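You operate a simulated robot arm through the tools that you are given. There is no shell and no other tool.

You are at the controls of a simulated robot arm. One attempt, no reset.

TASK
Tighten the trap pot's three nuts evenly, the white nut first.
Fine: all three to the thin mark before any goes to the thick mark.

It is judged by the outcome, as a careful person would: the job done as asked, and still so three seconds after it is handed in. It fails if anything else is knocked over, pushed out of place, dropped, spilled or broken.

THE ROBOT
A 7-joint arm with a two-finger parallel gripper, fixed in place. Base frame: the origin is on the floor under the middle of its stand, x ahead of it, y to its left, z up. Units: mm, rad, N and s.
With the tool pointing down near the work surface it reaches from about 500 to 940 mm from the base axis. Its first joint turns from -2.897 to 2.897 rad. Payload 3.91 kg.
Tool frame: the origin (TCP) lies between the finger pads and is the grasp point; the fingertips stand 30 mm ahead of it; z points along the fingers, y is the line along which they close. The gripper opens to 110 mm. The fingers are 20 mm wide and 10 mm thick; the gripper's body (48 by 112 mm) begins 55 mm behind the TCP.
Orientation is told as [roll, pitch, yaw] about the base's x, y, z axes, in that order, counted from this pose: with the fingers straight down and closing along the base's y, the tool's x points along the base's -x, its y along +y and its z along -z.

THE INTERFACE
- The arm moves only by the tool arm_command. Its arguments are lists of equal length, an entry for each row: "claw": the opening in per cent of the stroke, from 0 (shut) to 100 (fully open); "offset": the shift along the base's x, y, z in units of 200 mm (1.0 is 200 mm), a list of three; "rotation": the turn, a rotation vector about the base's x, y, z in units of 120 degrees (1.0 is 120 degrees), a list of three. In form: {"claw": [claw, ...], "offset": [[x, y, z], ...], "rotation": [[wx, wy, wz], ...]}. A call has 1 to 20 rows; each row is the pose to reach, as a shift and turn from the pose commanded when the call began. A call with a number of a shift or a turn outside -1 to 1 is refused whole. A row lasts 0.2 s, in which the tool goes at most 50 mm and 0.15 rad; a call with a longer step from one row to the next is refused whole, and so is a gripper value outside its range. A pose out of reach is approached as far as the arm can. The call stops where the force on the tool passes 40 N (or 10 N more than at its start, if that is more) or the arm is blocked; 0.2 s more then pass. Each finger travels about 72 mm/s and halts on what it meets, pressing with about 33 N; the grip force reading is that of the motor and also rises with nothing between the fingers. The clock runs only during rows and for 0.2 s after the last one: add rows that repeat a pose to give the fingers time. The reply holds the time, the measured pose of the TCP, the force on the tool along the base axes, the opening and the grip force, in the units named above and with some noise, with the torque about the TCP (base axes, N m) and any sound that the robot's microphone picked up.
- Cameras (640 x 400 px; columns grow to the right, rows downward): "scene" is fixed at [219.9, 649.6, 1704.4]; the picture's right is [-0.79, -0.62, 0.00], its down [-0.41, 0.52, -0.75] and it looks along [0.47, -0.59, -0.66] (base axes); focal length 343 px, centre (320, 200). "wrist" rides on the gripper at [72, 17, -103] in the tool frame; the picture's right is [-0.23, 0.97, 0.00], its down [-0.76, -0.18, -0.62] and it looks along [-0.61, -0.14, 0.78] (tool axes); focal length 222 px, centre (320, 200). There is no depth. A picture from a camera that has moved, and an enlarged one, comes with that camera's place and axes in the base frame and with its lens.
- get_image(camera): a new picture of that camera. The clock stands still meanwhile.
- lift_body(by): slides the trunk up (or, below 0, down) by that many mm; the arm rides with it, the base frame stays. It gives what a move gives, with no picture.
- zoom(camera, box): a new picture of the part [left, top, right, bottom] of that camera's present view, enlarged. The clock stands still meanwhile.
- job_done(): hands the job in; it is judged then, once.

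Nothing tells you positions but the pictures and the camera data. Unless the task says otherwise, let go and move clear before handing in.

The tools are called after ">>>" by a JSON object that holds its "name" and its "arguments". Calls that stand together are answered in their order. arm_command: Moves the arm, as the interface text tells. Its arguments: {"type":"object","properties":{"claw":{"type":"array","items":{"type":"number"}},"offset":{"type":"array","items":{"type":"array","items":{"type":"number"}}},"rotation":{"type":"array","items":{"type":"array","items":{"type":"number"}}}},"required":["claw","offset","rotation"]} The other tools are called the same way: lift_body (by) moves the trunk up or down; get_image (camera) takes a picture; zoom (camera, box) takes an enlarged picture of a part of a camera's view; job_done () hands the job in.

At the start:

```text
clock: 0.0
eef_pos: [479.7, 23.0, 1187.5]
tool_rot: [0.0, 0.0, -0.001]
force: [-0.6, 0.3, 0.0]
torque: [0.03, 0.0, 0.05]
opening: 110.0
gripper_force: 0.0
trunk travel left (down, up): [-625.0, 57.0]
```

scene: 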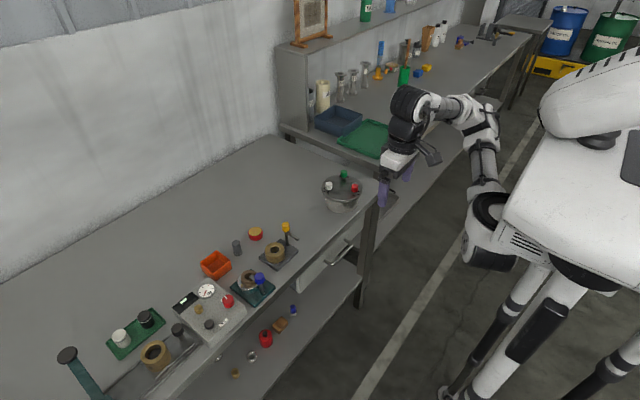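
wrist: 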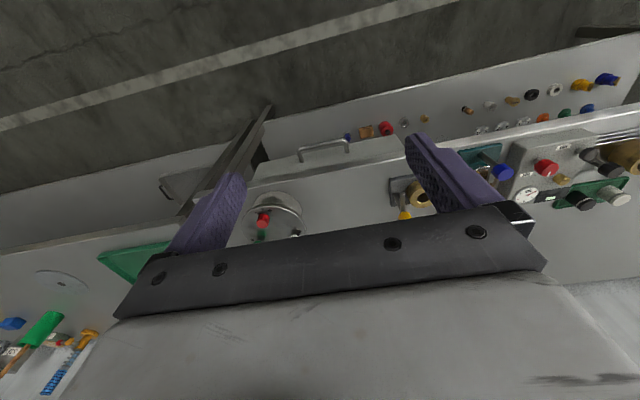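

I see a pot with three coloured knobs (white, green, red) on the workbench near the bench corner, at around column 342, row 190 in the scene picture. I'll zoom in to learn its details before moving.

>>> {"name": "zoom", "arguments": {"camera": "scene", "box": [302, 160, 382, 220]}}

>>> {"name": "zoom", "arguments": {"camera": "scene", "box": [160, 160, 400, 310]}}

>>> {"name": "zoom", "arguments": {"camera": "wrist", "box": [220, 170, 340, 245]}}

```text
6.67 times, centred on (342, 190) of scene
camera zoom: at [219.9, 649.6, 1704.4], right [-0.79, -0.62, 0.0], down [-0.41, 0.52, -0.75], along [0.47, -0.59, -0.66], focal length 2286 px, centre (173, 267)
```

zoom: 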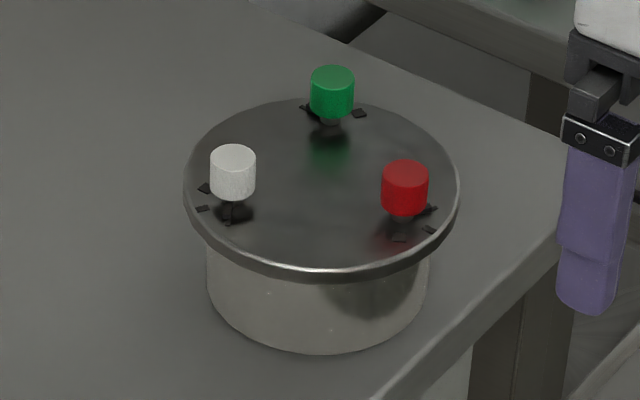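

```text
2.67 times, centred on (280, 235) of scene
camera zoom: at [219.9, 649.6, 1704.4], right [-0.79, -0.62, 0.0], down [-0.41, 0.52, -0.75], along [0.47, -0.59, -0.66], focal length 914 px, centre (427, 107)
```

zoom: 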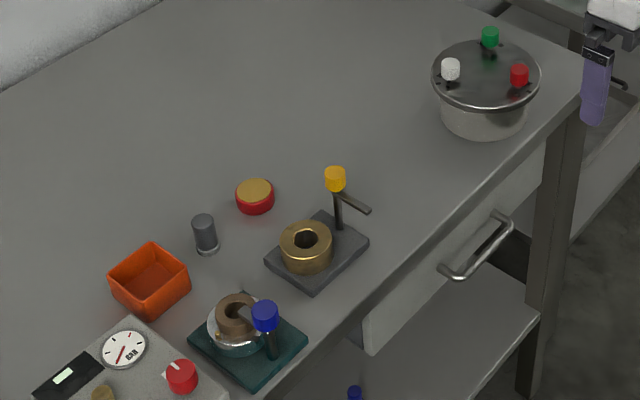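

```text
5.33 times, centred on (280, 208) of wrist
camera zoom: at [408.8, 38.7, 1292.4], right [0.23, 0.97, 0.0], down [0.76, -0.18, 0.62], along [0.61, -0.14, -0.78], focal length 1185 px, centre (533, 160)
```

zoom: 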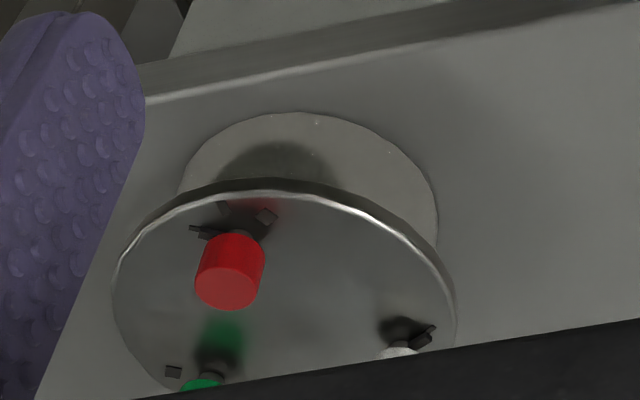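

The trap pot's lid is centred near [754, -149, 930], with its nuts near white [780, -104], green [779, -193] and red [703, -151], their tops at about z 960. I'll move the tool above the pot to read the marks with the wrist camera.

>>> {"name": "arm_command", "arguments": {"claw": [100, 100, 100, 100, 100, 100, 100], "offset": [[0.15, -0.1, -0.05], [0.32, -0.2, -0.1], [0.48, -0.3, -0.15], [0.64, -0.4, -0.2], [0.8, -0.5, -0.25], [0.95, -0.6, -0.3], [0.95, -0.6, -0.3]], "rotation": [[0, 0, 0], [0, 0, 0], [0, 0, 0], [0, 0, 0], [0, 0, 0], [0, 0, 0], [0, 0, 0]]}}

```text
clock: 1.6
eef_pos: [672.9, -100.3, 1125.9]
tool_rot: [0.0, 0.001, 0.002]
force: [0.5, 0.0, -0.5]
torque: [0.01, 0.01, 0.03]
opening: 110.2
gripper_force: 0.0
trunk travel left (down, up): [-625.0, 57.0]
```

The arm is at [673, -100, 1126] and tracking well. Next I'll go to about [740, -149, 1080] and look down at the lid.

>>> {"name": "arm_command", "arguments": {"claw": [100, 100, 100, 100], "offset": [[0.12, -0.08, -0.08], [0.24, -0.16, -0.16], [0.335, -0.245, -0.23], [0.335, -0.245, -0.23]], "rotation": [[0, 0, 0], [0, 0, 0], [0, 0, 0], [0, 0, 0]]}}

>>> {"name": "get_image", "arguments": {"camera": "wrist"}}

>>> {"name": "zoom", "arguments": {"camera": "wrist", "box": [240, 50, 400, 200]}}

```text
clock: 2.6
eef_pos: [738.0, -146.5, 1081.6]
tool_rot: [0.0, 0.0, 0.001]
force: [-0.4, -0.5, -0.1]
torque: [-0.03, 0.02, 0.0]
opening: 110.1
gripper_force: 0.2
trunk travel left (down, up): [-625.0, 57.0]
```

```text
taken
camera wrist: at [665.9, -130.8, 1185.7], right [0.23, 0.97, 0.0], down [0.76, -0.18, 0.62], along [0.61, -0.14, -0.78], focal length 222 px, centre (320, 200)
```

wrist: 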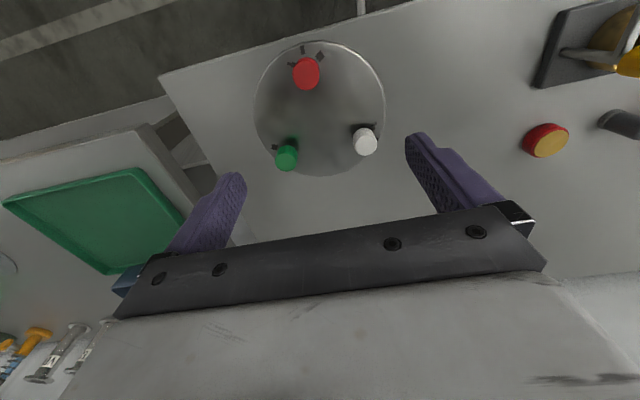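

```text
2.67 times, centred on (320, 125) of wrist
camera zoom: at [665.9, -130.8, 1185.7], right [0.23, 0.97, 0.0], down [0.76, -0.18, 0.62], along [0.61, -0.14, -0.78], focal length 592 px, centre (320, 400)
```

zoom: 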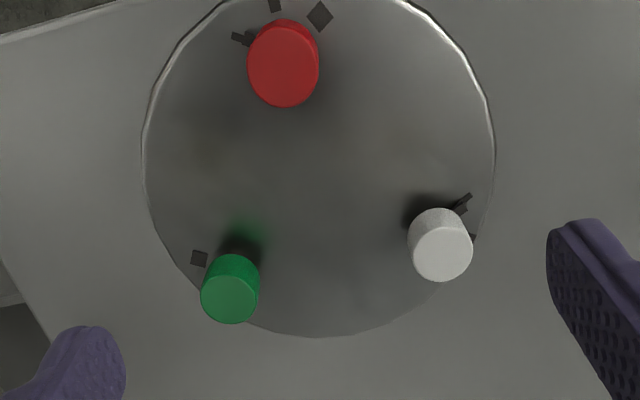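

The wrist camera shows the lid, with dark marks around each nut. I'll enlarge each nut to identify the pointers and the thin and thick marks.

>>> {"name": "zoom", "arguments": {"camera": "wrist", "box": [280, 40, 336, 95]}}

>>> {"name": "zoom", "arguments": {"camera": "wrist", "box": [336, 105, 392, 160]}}

>>> {"name": "zoom", "arguments": {"camera": "wrist", "box": [260, 125, 316, 180]}}

>>> {"name": "zoom", "arguments": {"camera": "scene", "box": [315, 165, 370, 200]}}

```text
7.27 times, centred on (308, 68) of wrist
camera zoom: at [665.9, -130.8, 1185.7], right [0.23, 0.97, 0.0], down [0.76, -0.18, 0.62], along [0.61, -0.14, -0.78], focal length 1615 px, centre (407, 1164)
```

zoom: 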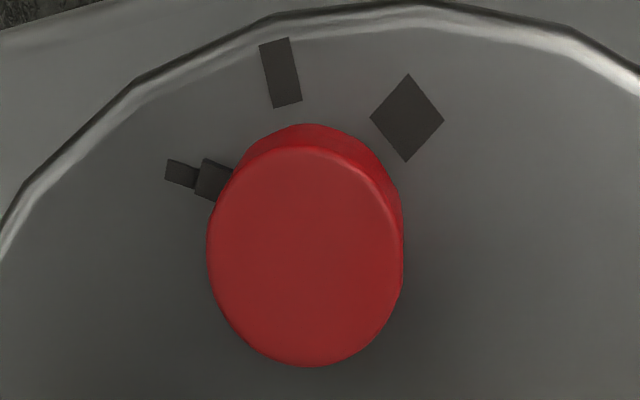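

```text
7.27 times, centred on (364, 132) of wrist
camera zoom: at [665.9, -130.8, 1185.7], right [0.23, 0.97, 0.0], down [0.76, -0.18, 0.62], along [0.61, -0.14, -0.78], focal length 1615 px, centre (0, 691)
```

zoom: 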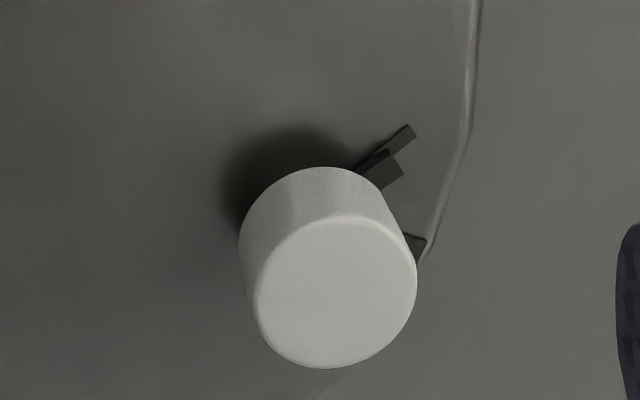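

```text
7.27 times, centred on (288, 152) of wrist
camera zoom: at [665.9, -130.8, 1185.7], right [0.23, 0.97, 0.0], down [0.76, -0.18, 0.62], along [0.61, -0.14, -0.78], focal length 1615 px, centre (553, 546)
```

zoom: 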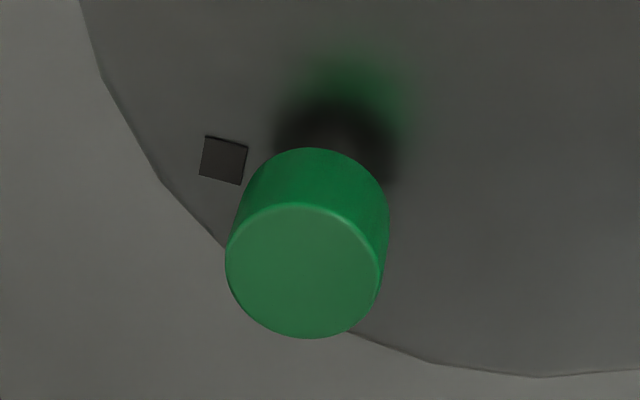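

```text
11.43 times, centred on (342, 182) of scene
camera zoom: at [219.9, 649.6, 1704.4], right [-0.79, -0.62, 0.0], down [-0.41, 0.52, -0.75], along [0.47, -0.59, -0.66], focal length 3920 px, centre (63, 400)
```

zoom: 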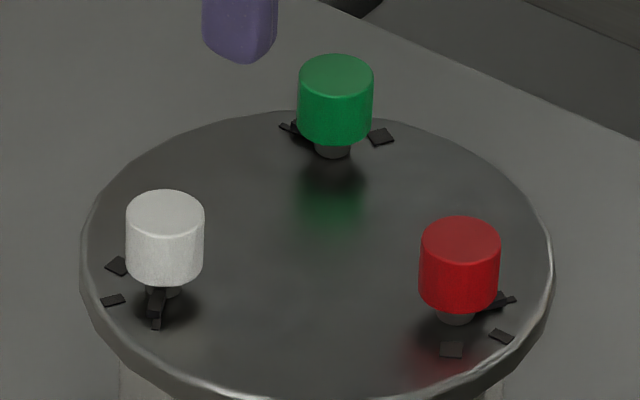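

Each nut carries a dark pointer, now standing over a start strip. Going clockwise, a narrow rectangle (the thin mark) lies about 60° on and a square (the thick mark) about 120° on; the lid is at z≈930 and the nuts span z≈939–958. I'll hover over the white nut at [780, -105] with yaw +30° and check alignment.

>>> {"name": "arm_command", "arguments": {"claw": [90, 75, 60, 50, 50, 50], "offset": [[0.05, 0.05, -0.06], [0.1, 0.1, -0.14], [0.15, 0.15, -0.22], [0.21, 0.2075, -0.3], [0.21, 0.2075, -0.3], [0.21, 0.2075, -0.3]], "rotation": [[0, 0, 0.0625], [0, 0, 0.125], [0, 0, 0.1875], [0, 0, 0.25], [0, 0, 0.25], [0, 0, 0.25]]}}

>>> {"name": "get_image", "arguments": {"camera": "wrist"}}

>>> {"name": "zoom", "arguments": {"camera": "wrist", "box": [240, 100, 400, 200]}}

>>> {"name": "zoom", "arguments": {"camera": "scene", "box": [302, 150, 382, 200]}}

```text
clock: 4.0
eef_pos: [774.4, -112.9, 1031.5]
tool_rot: [0.0, 0.0, 0.458]
force: [0.4, -0.5, 0.0]
torque: [-0.02, 0.02, 0.01]
opening: 55.2
gripper_force: 0.1
out of reach, approached as far as the arm can: row 4, 5, 6
trunk travel left (down, up): [-625.0, 57.0]
```

```text
taken
camera wrist: at [702.0, -130.5, 1135.4], right [-0.23, 0.97, 0.0], down [0.76, 0.18, 0.62], along [0.61, 0.14, -0.78], focal length 222 px, centre (320, 200)
```

wrist: 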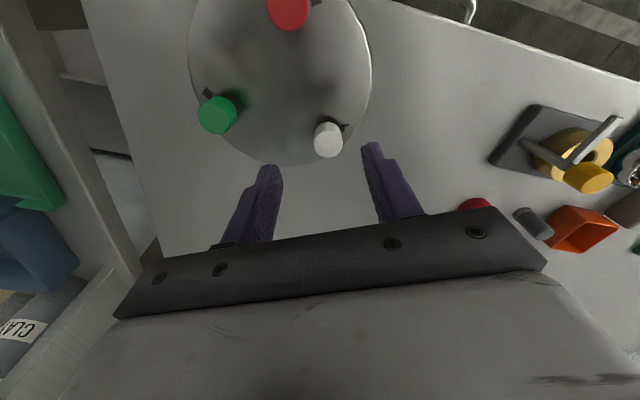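

```text
4.00 times, centred on (320, 150) of wrist
camera zoom: at [702.0, -130.5, 1135.4], right [-0.23, 0.97, 0.0], down [0.76, 0.18, 0.62], along [0.61, 0.14, -0.78], focal length 888 px, centre (320, 400)
```

zoom: 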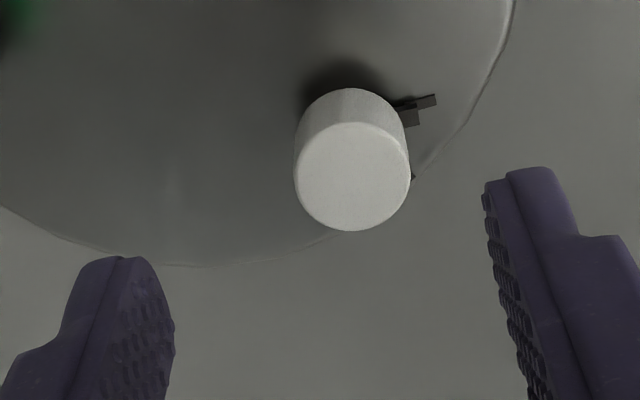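

```text
8.00 times, centred on (342, 175) of scene
camera zoom: at [219.9, 649.6, 1704.4], right [-0.79, -0.62, 0.0], down [-0.41, 0.52, -0.75], along [0.47, -0.59, -0.66], focal length 2744 px, centre (144, 400)
```

zoom: 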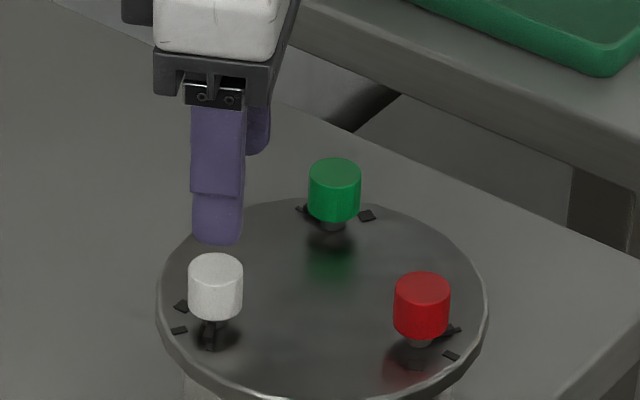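

The arm reports out of reach at this low height, so the trunk probably needs lowering. I'll look at the whole scene to check clearance before moving it.

>>> {"name": "get_image", "arguments": {"camera": "scene"}}

```text
taken
```

scene: 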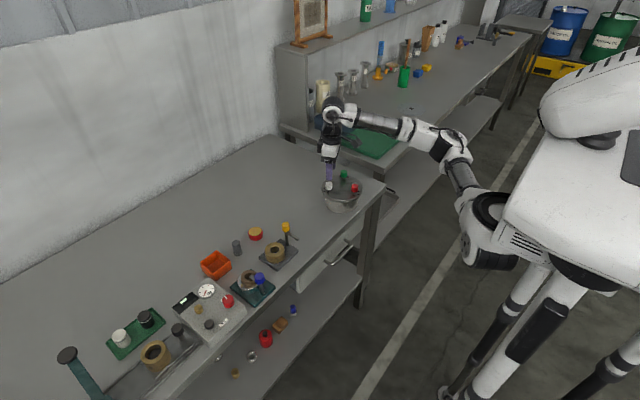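

Joint limits could come from either the yaw or the height. I'll turn the yaw back towards 0 at the same place to find out which it is.

>>> {"name": "arm_command", "arguments": {"claw": [50, 50, 50, 50, 50, 50], "offset": [[0, 0, 0], [0, 0, 0], [0, 0, 0], [0, 0, 0], [0, 0, 0], [0, 0, 0]], "rotation": [[0, 0, -0.0625], [0, 0, -0.125], [0, 0, -0.1875], [0, 0, -0.25], [0, 0, -0.25], [0, 0, -0.25]]}}

```text
clock: 5.4
eef_pos: [775.1, -112.1, 1032.6]
tool_rot: [0.0, -0.001, -0.066]
force: [-0.4, 0.5, 0.4]
torque: [0.02, -0.02, -0.05]
opening: 54.8
gripper_force: 0.0
trunk travel left (down, up): [-625.0, 57.0]
```

The commanded pose is the clipped one, and yaw is now -0.066. I'll try a short move towards the nut at this yaw to see whether height is the limit.

>>> {"name": "arm_command", "arguments": {"claw": [50, 50, 50], "offset": [[0.025, 0.035, -0.06], [0.025, 0.035, -0.06], [0.025, 0.035, -0.06]], "rotation": [[0, 0, 0], [0, 0, 0], [0, 0, 0]]}}

```text
clock: 6.2
eef_pos: [779.2, -104.9, 1019.2]
tool_rot: [-0.002, -0.001, -0.064]
force: [0.2, 0.2, -0.6]
torque: [-0.03, -0.04, -0.03]
opening: 54.7
gripper_force: 0.0
trunk travel left (down, up): [-625.0, 57.0]
```

Height is fine; a yaw above about +0.45 is what the arm can't reach. I'll test in the air that it can turn clockwise to about -66° here.

>>> {"name": "arm_command", "arguments": {"claw": [50, 50, 50, 50, 50, 50, 50, 50, 50, 50, 50], "offset": [[0, 0, 0], [0, 0, 0], [0, 0, 0], [0, 0, 0], [0, 0, 0], [0, 0, 0], [0, 0, 0], [0, 0, 0], [0, 0, 0], [0, 0, 0], [0, 0, 0]], "rotation": [[0, 0, -0.055], [0, 0, -0.11], [0, 0, -0.165], [0, 0, -0.22], [0, 0, -0.275], [0, 0, -0.33], [0, 0, -0.385], [0, 0, -0.44], [0, 0, -0.495], [0, 0, -0.55], [0, 0, -0.55]]}}

>>> {"name": "get_image", "arguments": {"camera": "wrist"}}

>>> {"name": "zoom", "arguments": {"camera": "wrist", "box": [240, 100, 400, 200]}}

```text
clock: 8.6
eef_pos: [778.1, -105.6, 1019.5]
tool_rot: [0.0, -0.001, -1.218]
force: [-0.1, -0.2, -0.1]
torque: [-0.02, 0.01, -0.01]
opening: 55.1
gripper_force: 0.1
trunk travel left (down, up): [-625.0, 57.0]
```

```text
taken
camera wrist: at [770.1, -31.5, 1123.9], right [0.99, 0.12, 0.0], down [0.1, -0.78, 0.62], along [0.08, -0.62, -0.78], focal length 222 px, centre (320, 200)
```

wrist: 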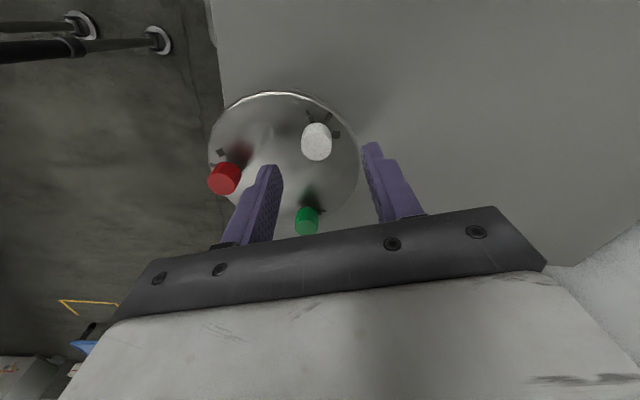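

```text
4.00 times, centred on (320, 150) of wrist
camera zoom: at [770.1, -31.5, 1123.9], right [0.99, 0.12, 0.0], down [0.1, -0.78, 0.62], along [0.08, -0.62, -0.78], focal length 888 px, centre (320, 400)
```

zoom: 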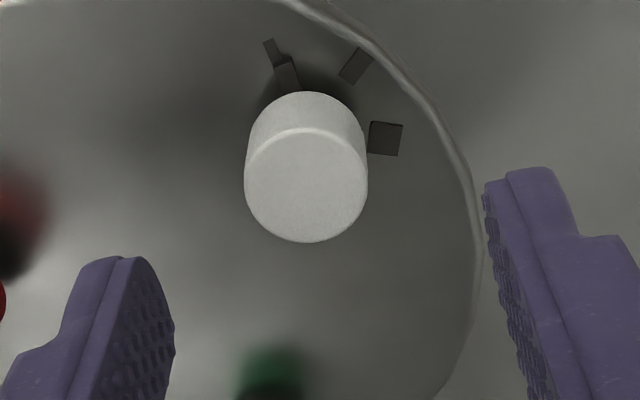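

The wrist view at this yaw shows the white nut's pointer at its start strip, then the thin bar, then the thick square clockwise. Triangulating between views puts the white nut at [776.6, -106.3] with its top at z≈963 and the lid at z≈935. I'll enlarge it to fix the pointer angle exactly.

>>> {"name": "zoom", "arguments": {"camera": "wrist", "box": [292, 100, 348, 165]}}

>>> {"name": "zoom", "arguments": {"camera": "scene", "box": [315, 165, 370, 200]}}

```text
6.15 times, centred on (320, 132) of wrist
camera zoom: at [770.1, -31.5, 1123.9], right [0.99, 0.12, 0.0], down [0.1, -0.78, 0.62], along [0.08, -0.62, -0.78], focal length 1367 px, centre (320, 615)
```

zoom: 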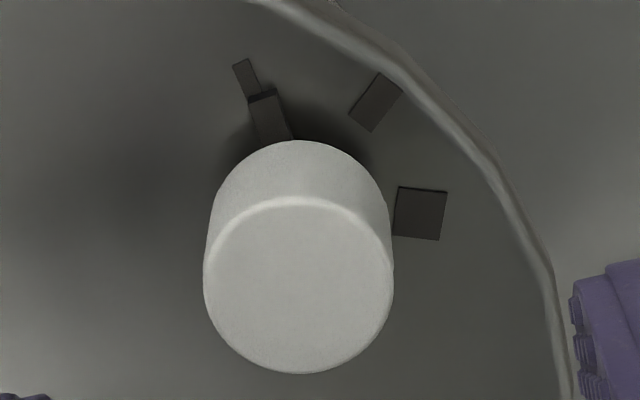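

```text
11.43 times, centred on (342, 182) of scene
camera zoom: at [219.9, 649.6, 1704.4], right [-0.79, -0.62, 0.0], down [-0.41, 0.52, -0.75], along [0.47, -0.59, -0.66], focal length 3920 px, centre (63, 400)
```

zoom: 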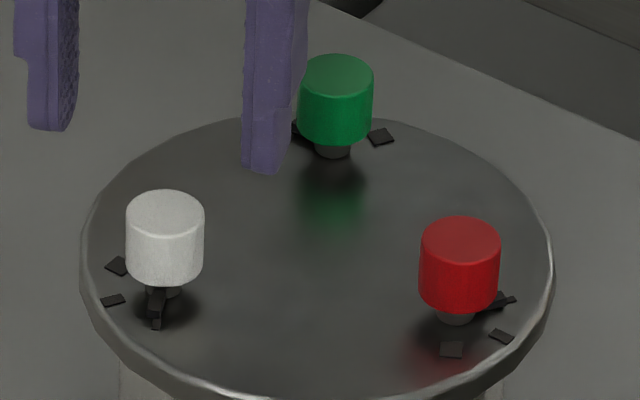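

The pointer stands near 115–120°, the thin bar at 61° and the thick square at 1° (about the white nut's axis). I'll turn to a start yaw of about -0.12, centre over the white nut and descend partway to check alignment.

>>> {"name": "arm_command", "arguments": {"claw": [50, 50, 50, 50, 50, 50, 50, 50, 50, 50, 50, 50], "offset": [[-0.012, -0.0065, 0], [-0.012, -0.0065, 0], [-0.012, -0.0065, 0], [-0.012, -0.0065, 0], [-0.012, -0.0065, 0], [-0.012, -0.0065, 0], [-0.012, -0.0065, -0.02], [-0.012, -0.0065, -0.04], [-0.012, -0.0065, -0.06], [-0.012, -0.0065, -0.08], [-0.012, -0.0065, -0.08], [-0.012, -0.0065, -0.08]], "rotation": [[0, 0, 0.0524], [0, 0, 0.1048], [0, 0, 0.1572], [0, 0, 0.2096], [0, 0, 0.262], [0, 0, 0.3144], [0, 0, 0.3668], [0, 0, 0.4192], [0, 0, 0.4716], [0, 0, 0.524], [0, 0, 0.524], [0, 0, 0.524]]}}

>>> {"name": "zoom", "arguments": {"camera": "wrist", "box": [240, 100, 400, 200]}}

>>> {"name": "zoom", "arguments": {"camera": "scene", "box": [302, 150, 382, 200]}}

```text
clock: 11.2
eef_pos: [775.6, -106.4, 1003.4]
tool_rot: [0.0, 0.0, -0.118]
force: [-0.3, -0.1, -0.3]
torque: [0.0, 0.01, 0.02]
opening: 55.0
gripper_force: 0.0
trunk travel left (down, up): [-625.0, 57.0]
```

```text
4.00 times, centred on (320, 150) of wrist
camera zoom: at [707.0, -81.7, 1107.4], right [0.34, 0.94, 0.0], down [0.74, -0.27, 0.62], along [0.59, -0.21, -0.78], focal length 888 px, centre (320, 400)
```

zoom: 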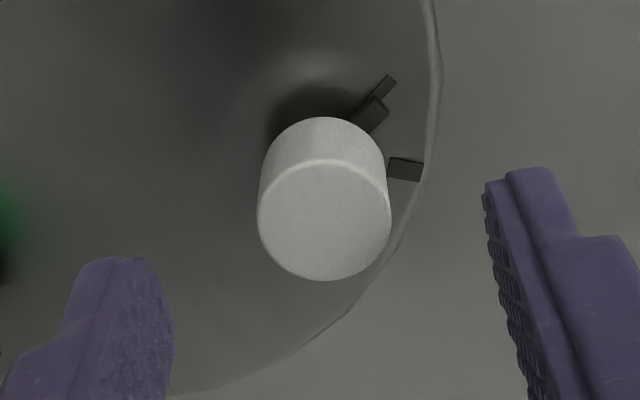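

```text
8.00 times, centred on (342, 175) of scene
camera zoom: at [219.9, 649.6, 1704.4], right [-0.79, -0.62, 0.0], down [-0.41, 0.52, -0.75], along [0.47, -0.59, -0.66], focal length 2744 px, centre (144, 400)
```

zoom: 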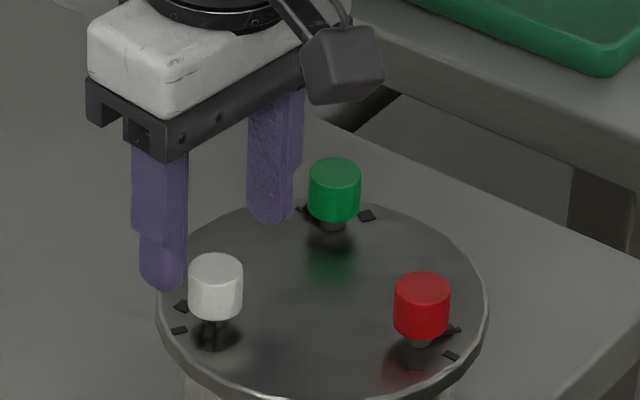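

The white nut reads [776.7, -106.3] and the TCP [776.5, -106.7], so alignment is within 1 mm. I'll descend to z≈976 (fingertips at about 946, above the pointer) and close on the nut.

>>> {"name": "arm_command", "arguments": {"claw": [50, 50, 50, 50, 50], "offset": [[0, 0.002, -0.05], [0, 0.002, -0.1], [0, 0.002, -0.14], [0, 0.002, -0.14], [0, 0.002, -0.14]], "rotation": [[0, 0, 0], [0, 0, 0], [0, 0, 0], [0, 0, 0], [0, 0, 0]]}}

>>> {"name": "zoom", "arguments": {"camera": "scene", "box": [302, 150, 382, 200]}}

>>> {"name": "zoom", "arguments": {"camera": "wrist", "box": [240, 100, 400, 200]}}

```text
clock: 12.4
eef_pos: [777.5, -105.0, 974.4]
tool_rot: [0.0, 0.001, -0.118]
force: [0.3, 0.9, -0.2]
torque: [-0.02, 0.05, 0.01]
opening: 55.1
gripper_force: 0.1
trunk travel left (down, up): [-625.0, 57.0]
```

```text
8.00 times, centred on (342, 175) of scene
camera zoom: at [219.9, 649.6, 1704.4], right [-0.79, -0.62, 0.0], down [-0.41, 0.52, -0.75], along [0.47, -0.59, -0.66], focal length 2744 px, centre (144, 400)
```

zoom: 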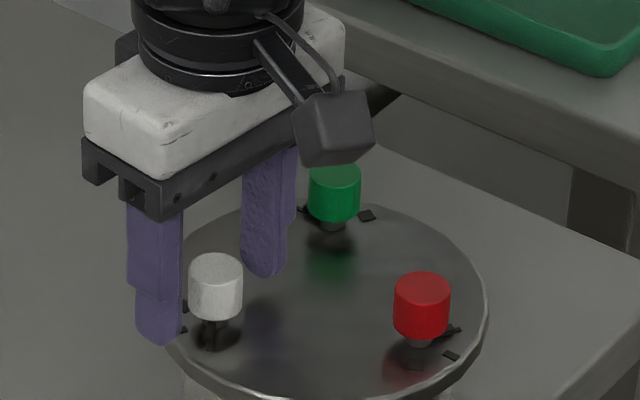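

```text
4.00 times, centred on (320, 150) of wrist
camera zoom: at [708.0, -79.8, 1078.6], right [0.34, 0.94, 0.0], down [0.73, -0.27, 0.62], along [0.59, -0.21, -0.78], focal length 888 px, centre (320, 400)
```

zoom: 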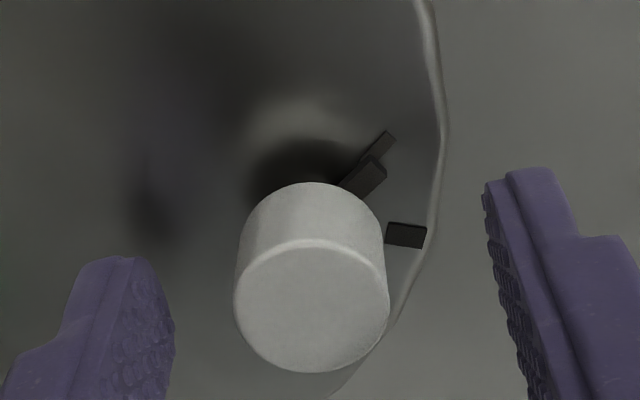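

The TCP has drifted about 1 mm to [777.5, -105.1], while the nut still reads [776.7, -106.3]. I'll correct that and then close gently.

>>> {"name": "arm_command", "arguments": {"claw": [50, 50, 50], "offset": [[-0.004, -0.0055, 0.004], [-0.004, -0.0055, 0.004], [-0.004, -0.0055, 0.004]], "rotation": [[0, 0, 0], [0, 0, 0], [0, 0, 0]]}}

>>> {"name": "zoom", "arguments": {"camera": "wrist", "box": [240, 100, 400, 200]}}

```text
clock: 13.2
eef_pos: [775.7, -105.6, 975.0]
tool_rot: [0.0, 0.0, -0.119]
force: [0.3, -0.3, -0.3]
torque: [-0.02, 0.0, -0.01]
opening: 55.1
gripper_force: 0.0
trunk travel left (down, up): [-625.0, 57.0]
```

```text
4.00 times, centred on (320, 150) of wrist
camera zoom: at [707.0, -81.1, 1079.1], right [0.34, 0.94, 0.0], down [0.74, -0.27, 0.62], along [0.59, -0.21, -0.78], focal length 888 px, centre (320, 400)
```

zoom: 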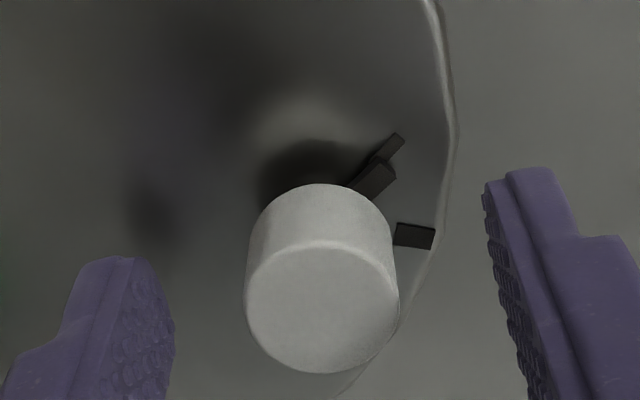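

The TCP is now [776.5, -106.5, 976], right on the white nut. Closing the fingers.

>>> {"name": "arm_command", "arguments": {"claw": [40, 30, 20, 10, 0, 0, 0], "offset": [[0, 0, 0], [0, 0, 0], [0, 0, 0], [0, 0, 0], [0, 0, 0], [0, 0, 0], [0, 0, 0]], "rotation": [[0, 0, 0], [0, 0, 0], [0, 0, 0], [0, 0, 0], [0, 0, 0], [0, 0, 0], [0, 0, 0]]}}

>>> {"name": "zoom", "arguments": {"camera": "wrist", "box": [240, 100, 400, 200]}}

```text
clock: 14.8
eef_pos: [775.9, -105.2, 973.8]
tool_rot: [0.0, 0.0, -0.119]
force: [1.2, 3.5, 0.8]
torque: [-0.26, 0.03, 0.01]
opening: 23.9
gripper_force: 45.1
trunk travel left (down, up): [-625.0, 57.0]
```

```text
4.00 times, centred on (320, 150) of wrist
camera zoom: at [707.1, -80.8, 1079.1], right [0.34, 0.94, 0.0], down [0.74, -0.27, 0.62], along [0.59, -0.21, -0.78], focal length 888 px, centre (320, 400)
```

zoom: 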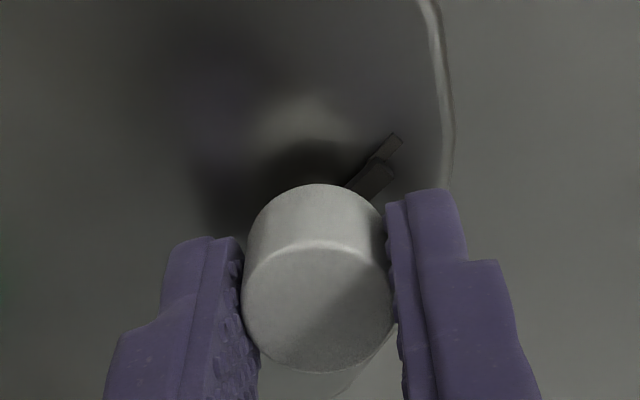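

The nut is gripped at 24 mm with only about 3.5 N of side force. I'll turn it clockwise 54° first, then check before the last few degrees.

>>> {"name": "arm_command", "arguments": {"claw": [0, 0, 0, 0, 0, 0, 0, 0, 0, 0, 0, 0], "offset": [[0, 0, 0], [0, 0, 0], [0, 0, 0], [0, 0, 0], [0, 0, 0], [0, 0, 0], [0, 0, 0], [0, 0, 0], [0, 0, 0], [0, 0, 0], [0, 0, 0], [0, 0, 0]], "rotation": [[0, 0, -0.045], [0, 0, -0.09], [0, 0, -0.135], [0, 0, -0.18], [0, 0, -0.225], [0, 0, -0.27], [0, 0, -0.315], [0, 0, -0.36], [0, 0, -0.405], [0, 0, -0.45], [0, 0, -0.45], [0, 0, -0.45]]}}

>>> {"name": "zoom", "arguments": {"camera": "wrist", "box": [240, 100, 400, 200]}}

>>> {"name": "zoom", "arguments": {"camera": "scene", "box": [302, 160, 382, 210]}}

```text
clock: 17.4
eef_pos: [776.0, -105.8, 973.6]
tool_rot: [-0.004, 0.003, -1.063]
force: [-21.3, 15.8, -23.0]
torque: [0.24, -0.23, 0.04]
opening: 23.5
gripper_force: 44.9
trunk travel left (down, up): [-625.0, 57.0]
```

```text
4.00 times, centred on (320, 150) of wrist
camera zoom: at [756.7, -35.1, 1079.3], right [0.96, 0.28, 0.0], down [0.22, -0.75, 0.62], along [0.17, -0.6, -0.78], focal length 888 px, centre (320, 400)
```

zoom: 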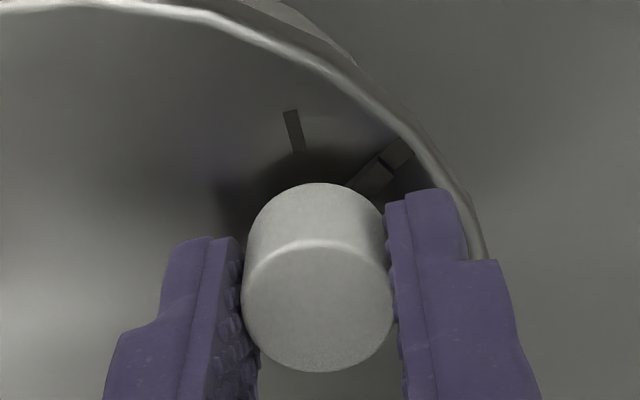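

```text
8.00 times, centred on (342, 185) of scene
camera zoom: at [219.9, 649.6, 1704.4], right [-0.79, -0.62, 0.0], down [-0.41, 0.52, -0.75], along [0.47, -0.59, -0.66], focal length 2744 px, centre (144, 320)
```

zoom: 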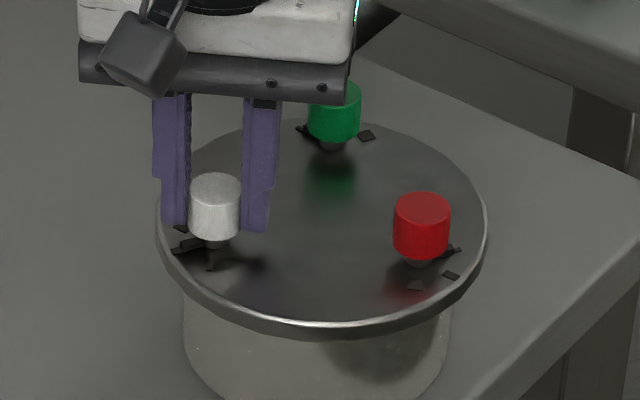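

The white nut turned with the grip; the pointer is now close to the thin bar, and the start strip stays on the lid as expected. I'll enlarge to measure what's left.

>>> {"name": "zoom", "arguments": {"camera": "wrist", "box": [304, 120, 360, 155]}}

>>> {"name": "zoom", "arguments": {"camera": "scene", "box": [318, 178, 342, 198]}}

```text
11.43 times, centred on (332, 138) of wrist
camera zoom: at [756.7, -35.1, 1079.3], right [0.96, 0.28, 0.0], down [0.22, -0.75, 0.62], along [0.17, -0.6, -0.78], focal length 2538 px, centre (183, 914)
```

zoom: 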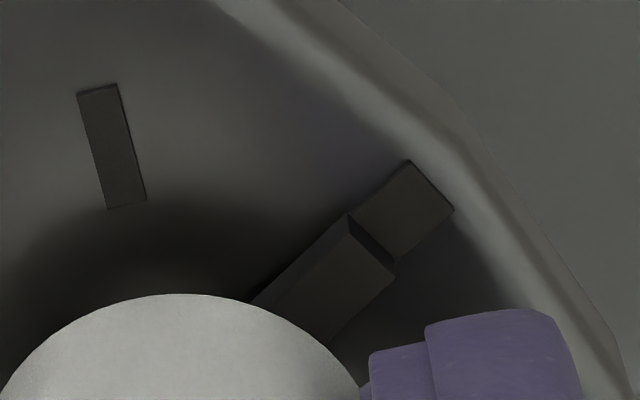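

```text
16.00 times, centred on (330, 188) of scene
camera zoom: at [219.9, 649.6, 1704.4], right [-0.79, -0.62, 0.0], down [-0.41, 0.52, -0.75], along [0.47, -0.59, -0.66], focal length 5487 px, centre (160, 392)
```

zoom: 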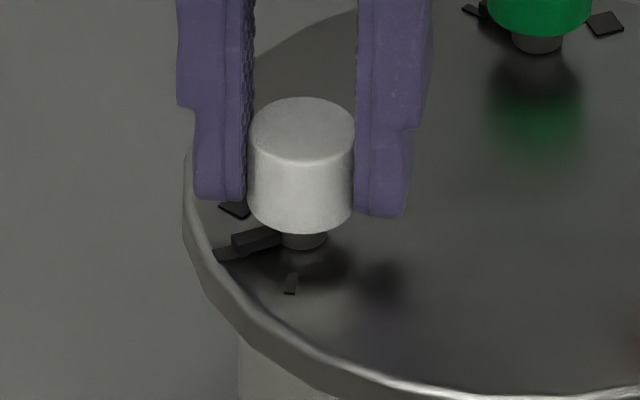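

The pointer tip is lined up with the thin bar, about 1° short. I'll release and lift a little to relax the side forces, then check the result.

>>> {"name": "arm_command", "arguments": {"claw": [10, 20, 30, 40, 50, 50, 50, 50], "offset": [[0, 0, 0], [0, 0, 0], [0, 0, 0], [0, 0, 0], [0, 0, 0], [0, 0, 0.08], [0, 0, 0.16], [0, 0, 0.16]], "rotation": [[0, 0, 0], [0, 0, 0], [0, 0, 0], [0, 0, 0], [0, 0, 0], [0, 0, 0], [0, 0, 0], [0, 0, 0]]}}

>>> {"name": "zoom", "arguments": {"camera": "wrist", "box": [292, 100, 348, 135]}}

>>> {"name": "zoom", "arguments": {"camera": "wrist", "box": [240, 100, 400, 200]}}

>>> {"name": "zoom", "arguments": {"camera": "scene", "box": [318, 178, 342, 198]}}

```text
clock: 19.2
eef_pos: [776.8, -104.9, 1007.3]
tool_rot: [0.0, 0.001, -1.062]
force: [0.2, 0.2, 1.1]
torque: [0.0, -0.02, -0.01]
opening: 55.2
gripper_force: 0.1
trunk travel left (down, up): [-625.0, 57.0]
```

```text
11.43 times, centred on (320, 118) of wrist
camera zoom: at [756.3, -35.7, 1113.1], right [0.96, 0.28, 0.0], down [0.22, -0.75, 0.62], along [0.17, -0.6, -0.78], focal length 2538 px, centre (320, 1143)
```

zoom: 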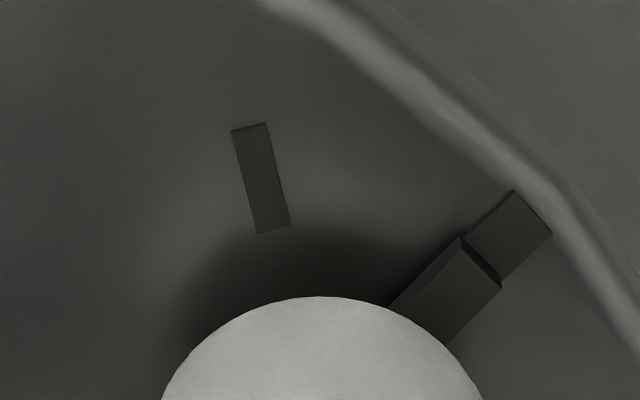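

```text
4.00 times, centred on (320, 150) of wrist
camera zoom: at [756.3, -35.7, 1113.1], right [0.96, 0.28, 0.0], down [0.22, -0.75, 0.62], along [0.17, -0.6, -0.78], focal length 888 px, centre (320, 400)
```

zoom: 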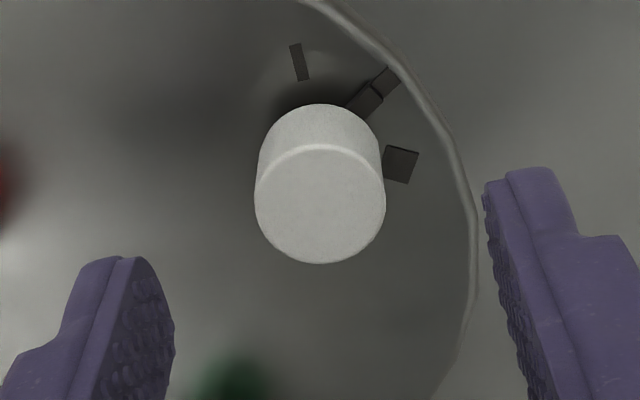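

```text
16.00 times, centred on (330, 188) of scene
camera zoom: at [219.9, 649.6, 1704.4], right [-0.79, -0.62, 0.0], down [-0.41, 0.52, -0.75], along [0.47, -0.59, -0.66], focal length 5487 px, centre (160, 392)
```

zoom: 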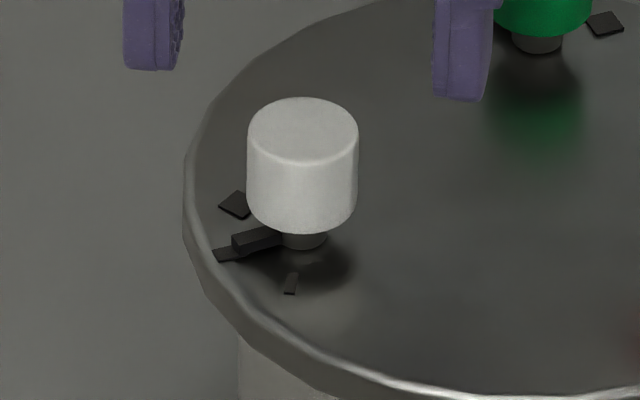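

White is on its thin mark (pointer 61.6°, bar 60.1°), with the thick square untouched beyond it. Next is the green nut near [776.5, -196.4]; I'll place the wrist camera above it to read its pointer.

>>> {"name": "arm_command", "arguments": {"claw": [50, 50, 50, 50, 50, 50], "offset": [[0, -0.1, 0.15], [0.02, -0.28, 0.25], [0.05, -0.48, 0.25], [0.08, -0.66, 0.25], [0.1, -0.78, 0.25], [0.1, -0.78, 0.25]], "rotation": [[0, 0, 0], [0, 0, 0], [0, 0, 0], [0, 0, 0], [0, 0, 0], [0, 0, 0]]}}

>>> {"name": "get_image", "arguments": {"camera": "wrist"}}

>>> {"name": "zoom", "arguments": {"camera": "wrist", "box": [280, 0, 360, 60]}}

```text
clock: 20.6
eef_pos: [796.1, -263.1, 1056.8]
tool_rot: [-0.001, 0.0, -1.062]
force: [-0.1, -0.2, 0.1]
torque: [0.01, 0.0, -0.01]
opening: 55.1
gripper_force: 0.1
trunk travel left (down, up): [-625.0, 57.0]
```

```text
taken
camera wrist: at [777.1, -192.6, 1162.4], right [0.96, 0.28, 0.0], down [0.22, -0.75, 0.62], along [0.17, -0.6, -0.78], focal length 222 px, centre (320, 200)
```

wrist: 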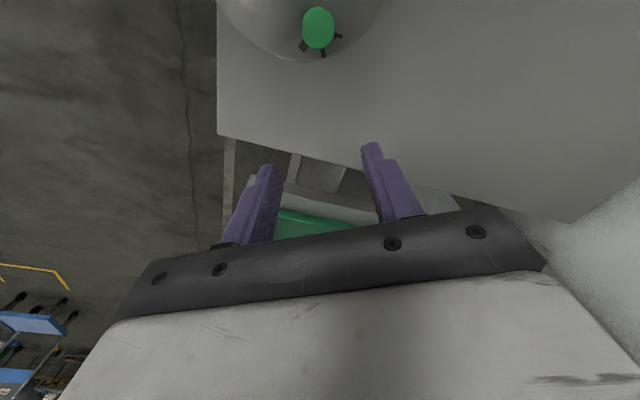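

```text
6.67 times, centred on (320, 30) of wrist
camera zoom: at [777.1, -192.6, 1162.4], right [0.96, 0.28, 0.0], down [0.22, -0.75, 0.62], along [0.17, -0.6, -0.78], focal length 1481 px, centre (320, 1333)
```

zoom: 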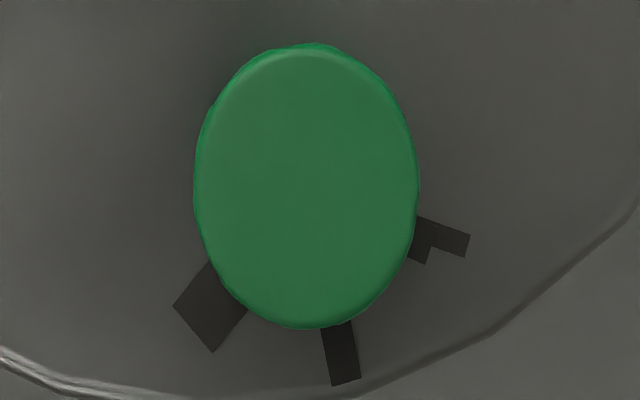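

Green's marks read clearly: strip at 0°, pointer about -4.5°, thin bar at -60°, thick square at about -120°. So green needs about 55.5° clockwise; I'll move over it at yaw -0.1.

>>> {"name": "arm_command", "arguments": {"claw": [50, 50, 50, 50, 50, 50, 50, 50, 50, 50, 50], "offset": [[-0.013, 0.042, 0], [-0.026, 0.084, -0.02], [-0.039, 0.126, -0.04], [-0.052, 0.168, -0.08], [-0.065, 0.21, -0.12], [-0.078, 0.252, -0.16], [-0.091, 0.294, -0.2], [-0.1045, 0.3375, -0.25], [-0.1045, 0.3375, -0.272], [-0.1045, 0.3375, -0.272], [-0.1045, 0.3375, -0.272]], "rotation": [[0, 0, 0.0574], [0, 0, 0.1148], [0, 0, 0.1722], [0, 0, 0.2296], [0, 0, 0.287], [0, 0, 0.3444], [0, 0, 0.4018], [0, 0, 0.459], [0, 0, 0.459], [0, 0, 0.459], [0, 0, 0.459]]}}

>>> {"name": "zoom", "arguments": {"camera": "wrist", "box": [240, 100, 400, 200]}}

```text
clock: 23.0
eef_pos: [776.5, -194.5, 1002.5]
tool_rot: [0.001, 0.002, -0.099]
force: [0.0, -0.3, -0.2]
torque: [-0.01, -0.04, 0.0]
opening: 55.1
gripper_force: 0.1
trunk travel left (down, up): [-625.0, 57.0]
```

```text
4.00 times, centred on (320, 150) of wrist
camera zoom: at [706.3, -172.6, 1106.8], right [0.32, 0.95, 0.0], down [0.74, -0.25, 0.62], along [0.59, -0.2, -0.78], focal length 888 px, centre (320, 400)
```

zoom: 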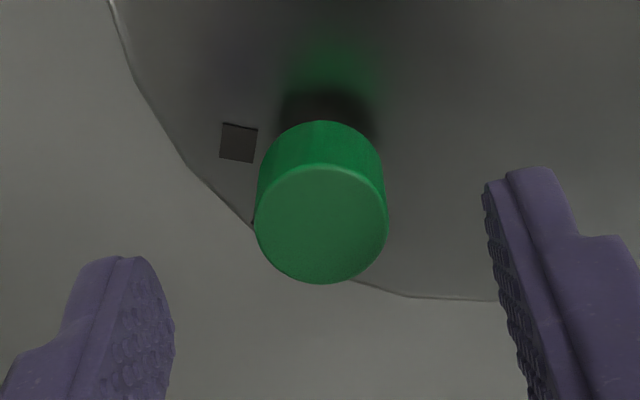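

The TCP is at [776.2, -196.7] and the green nut at [776.7, -196.6], so they agree. Descending to grasp height.

>>> {"name": "arm_command", "arguments": {"claw": [50, 50, 50, 50, 50], "offset": [[0, 0, -0.05], [0, 0, -0.1], [0, 0, -0.137], [0, 0, -0.137], [0, 0, -0.137]], "rotation": [[0, 0, 0], [0, 0, 0], [0, 0, 0], [0, 0, 0], [0, 0, 0]]}}

>>> {"name": "zoom", "arguments": {"camera": "wrist", "box": [240, 100, 400, 200]}}

>>> {"name": "zoom", "arguments": {"camera": "scene", "box": [302, 150, 382, 200]}}

```text
clock: 24.2
eef_pos: [774.5, -194.8, 975.7]
tool_rot: [-0.002, 0.001, -0.099]
force: [0.7, 0.4, -0.2]
torque: [0.0, -0.01, -0.03]
opening: 54.8
gripper_force: 0.1
trunk travel left (down, up): [-625.0, 57.0]
```

```text
4.00 times, centred on (320, 150) of wrist
camera zoom: at [706.4, -172.3, 1080.3], right [0.32, 0.95, 0.0], down [0.74, -0.25, 0.62], along [0.59, -0.2, -0.78], focal length 888 px, centre (320, 400)
```

zoom: 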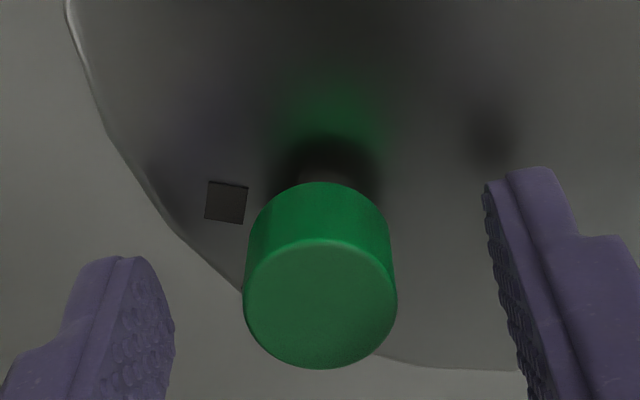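

```text
8.00 times, centred on (342, 175) of scene
camera zoom: at [219.9, 649.6, 1704.4], right [-0.79, -0.62, 0.0], down [-0.41, 0.52, -0.75], along [0.47, -0.59, -0.66], focal length 2744 px, centre (144, 400)
```

zoom: 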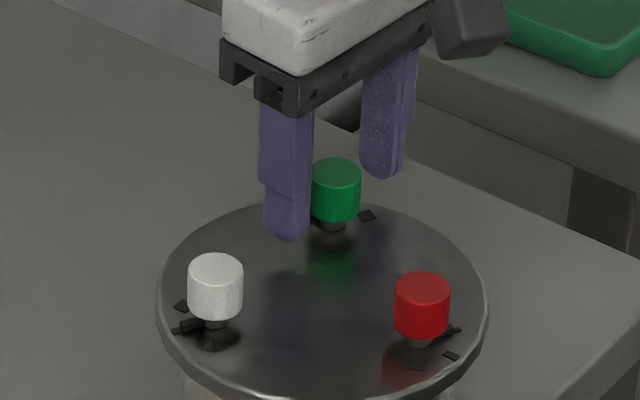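

The alignment is within 0.5 mm at z 977. Closing on the green nut.

>>> {"name": "arm_command", "arguments": {"claw": [50, 40, 30, 20, 10, 0, 0, 0], "offset": [[0.002, 0, -0.005], [0.002, 0, -0.005], [0.002, 0, -0.005], [0.002, 0, -0.005], [0.002, 0, -0.005], [0.002, 0, -0.005], [0.002, 0, -0.005], [0.002, 0, -0.005]], "rotation": [[0, 0, 0], [0, 0, 0], [0, 0, 0], [0, 0, 0], [0, 0, 0], [0, 0, 0], [0, 0, 0], [0, 0, 0]]}}

>>> {"name": "zoom", "arguments": {"camera": "wrist", "box": [240, 100, 400, 200]}}

```text
clock: 26.0
eef_pos: [776.8, -193.9, 974.9]
tool_rot: [0.0, -0.001, -0.099]
force: [0.3, 3.0, -1.6]
torque: [-0.26, 0.01, -0.04]
opening: 23.8
gripper_force: 44.9
trunk travel left (down, up): [-625.0, 57.0]
```

```text
4.00 times, centred on (320, 150) of wrist
camera zoom: at [706.6, -172.2, 1079.2], right [0.32, 0.95, 0.0], down [0.74, -0.25, 0.62], along [0.59, -0.2, -0.78], focal length 888 px, centre (320, 400)
```

zoom: 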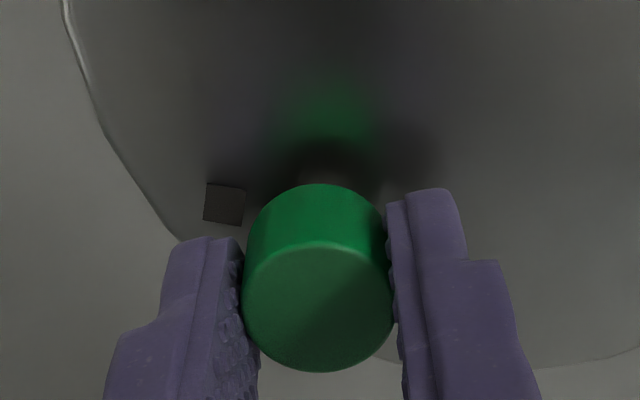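

Green is held at 23.8 mm. Turning it 55.5° clockwise, easing down slightly to follow the thread.

>>> {"name": "arm_command", "arguments": {"claw": [0, 0, 0, 0, 0, 0, 0, 0, 0, 0, 0, 0], "offset": [[0, 0, -0.0002], [0, 0, -0.0004], [0, 0, -0.0006], [0, 0, -0.0008], [0, 0, -0.001], [0, 0, -0.0012], [0, 0, -0.0014], [0, 0, -0.0016], [0, 0, -0.0018], [0, 0, -0.002], [0, 0, -0.002], [0, 0, -0.002]], "rotation": [[0, 0, -0.0463], [0, 0, -0.0925], [0, 0, -0.1388], [0, 0, -0.185], [0, 0, -0.2313], [0, 0, -0.2775], [0, 0, -0.3238], [0, 0, -0.37], [0, 0, -0.4163], [0, 0, -0.4625], [0, 0, -0.4625], [0, 0, -0.4625]]}}

>>> {"name": "zoom", "arguments": {"camera": "wrist", "box": [240, 100, 400, 200]}}

>>> {"name": "zoom", "arguments": {"camera": "scene", "box": [302, 160, 382, 210]}}

```text
clock: 28.6
eef_pos: [776.0, -195.6, 974.9]
tool_rot: [0.001, 0.0, -1.07]
force: [0.2, -3.1, -0.7]
torque: [0.21, -0.31, -0.01]
opening: 23.7
gripper_force: 45.4
trunk travel left (down, up): [-625.0, 57.0]
```

```text
4.00 times, centred on (320, 150) of wrist
camera zoom: at [756.8, -124.9, 1079.2], right [0.96, 0.27, 0.0], down [0.21, -0.75, 0.62], along [0.17, -0.6, -0.78], focal length 888 px, centre (320, 400)
```

zoom: 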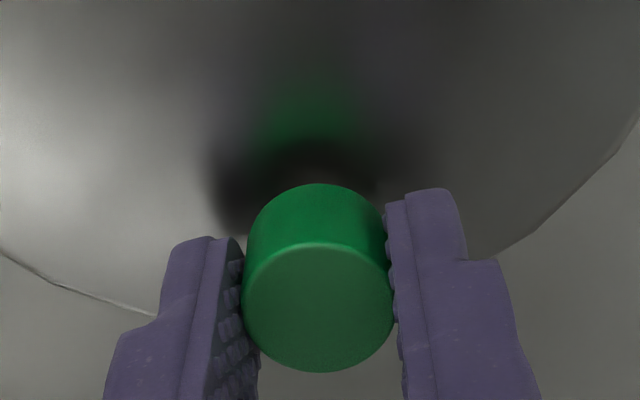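

```text
8.00 times, centred on (342, 185) of scene
camera zoom: at [219.9, 649.6, 1704.4], right [-0.79, -0.62, 0.0], down [-0.41, 0.52, -0.75], along [0.47, -0.59, -0.66], focal length 2744 px, centre (144, 320)
```

zoom: 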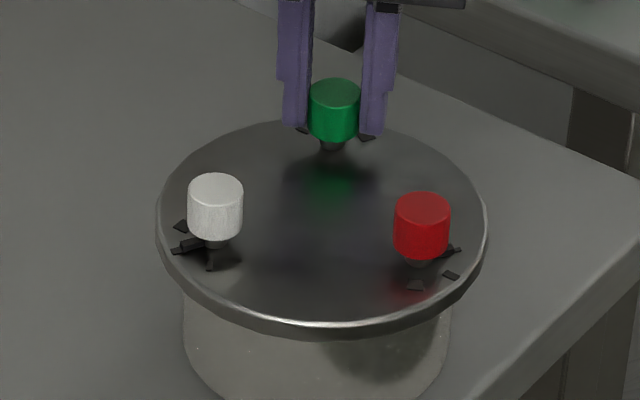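

The turn finished with low force. Releasing, lifting, and moving the camera above green to verify.

>>> {"name": "arm_command", "arguments": {"claw": [10, 20, 30, 40, 50, 50, 50, 50, 50, 50], "offset": [[0, 0, 0], [0, 0, 0], [0, 0, 0], [0, 0, 0], [0, 0, 0], [0, 0, 0.15], [0, 0, 0.3], [0.05, -0.16, 0.42], [0.1, -0.33, 0.42], [0.1, -0.33, 0.42]], "rotation": [[0, 0, 0], [0, 0, 0], [0, 0, 0], [0, 0, 0], [0, 0, 0], [0, 0, 0], [0, 0, 0], [0, 0, 0], [0, 0, 0], [0, 0, 0]]}}

>>> {"name": "zoom", "arguments": {"camera": "wrist", "box": [280, 0, 360, 60]}}

>>> {"name": "zoom", "arguments": {"camera": "scene", "box": [302, 160, 382, 210]}}

```text
clock: 30.8
eef_pos: [795.1, -261.6, 1055.5]
tool_rot: [-0.001, 0.0, -1.068]
force: [0.5, 0.2, -0.5]
torque: [0.0, 0.01, -0.03]
opening: 55.1
gripper_force: 0.0
trunk travel left (down, up): [-625.0, 57.0]
```

```text
6.67 times, centred on (320, 30) of wrist
camera zoom: at [775.2, -190.9, 1160.0], right [0.96, 0.27, 0.0], down [0.21, -0.75, 0.62], along [0.17, -0.6, -0.78], focal length 1481 px, centre (320, 1333)
```

zoom: 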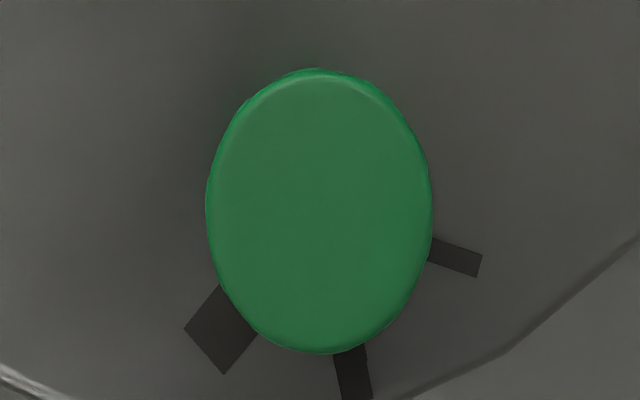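

```text
8.00 times, centred on (342, 185) of scene
camera zoom: at [219.9, 649.6, 1704.4], right [-0.79, -0.62, 0.0], down [-0.41, 0.52, -0.75], along [0.47, -0.59, -0.66], focal length 2744 px, centre (144, 320)
```

zoom: 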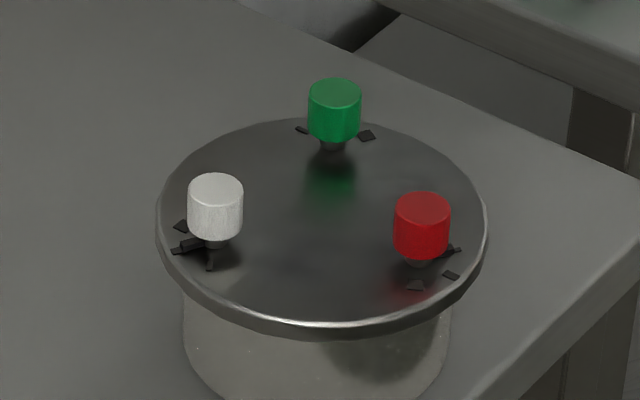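

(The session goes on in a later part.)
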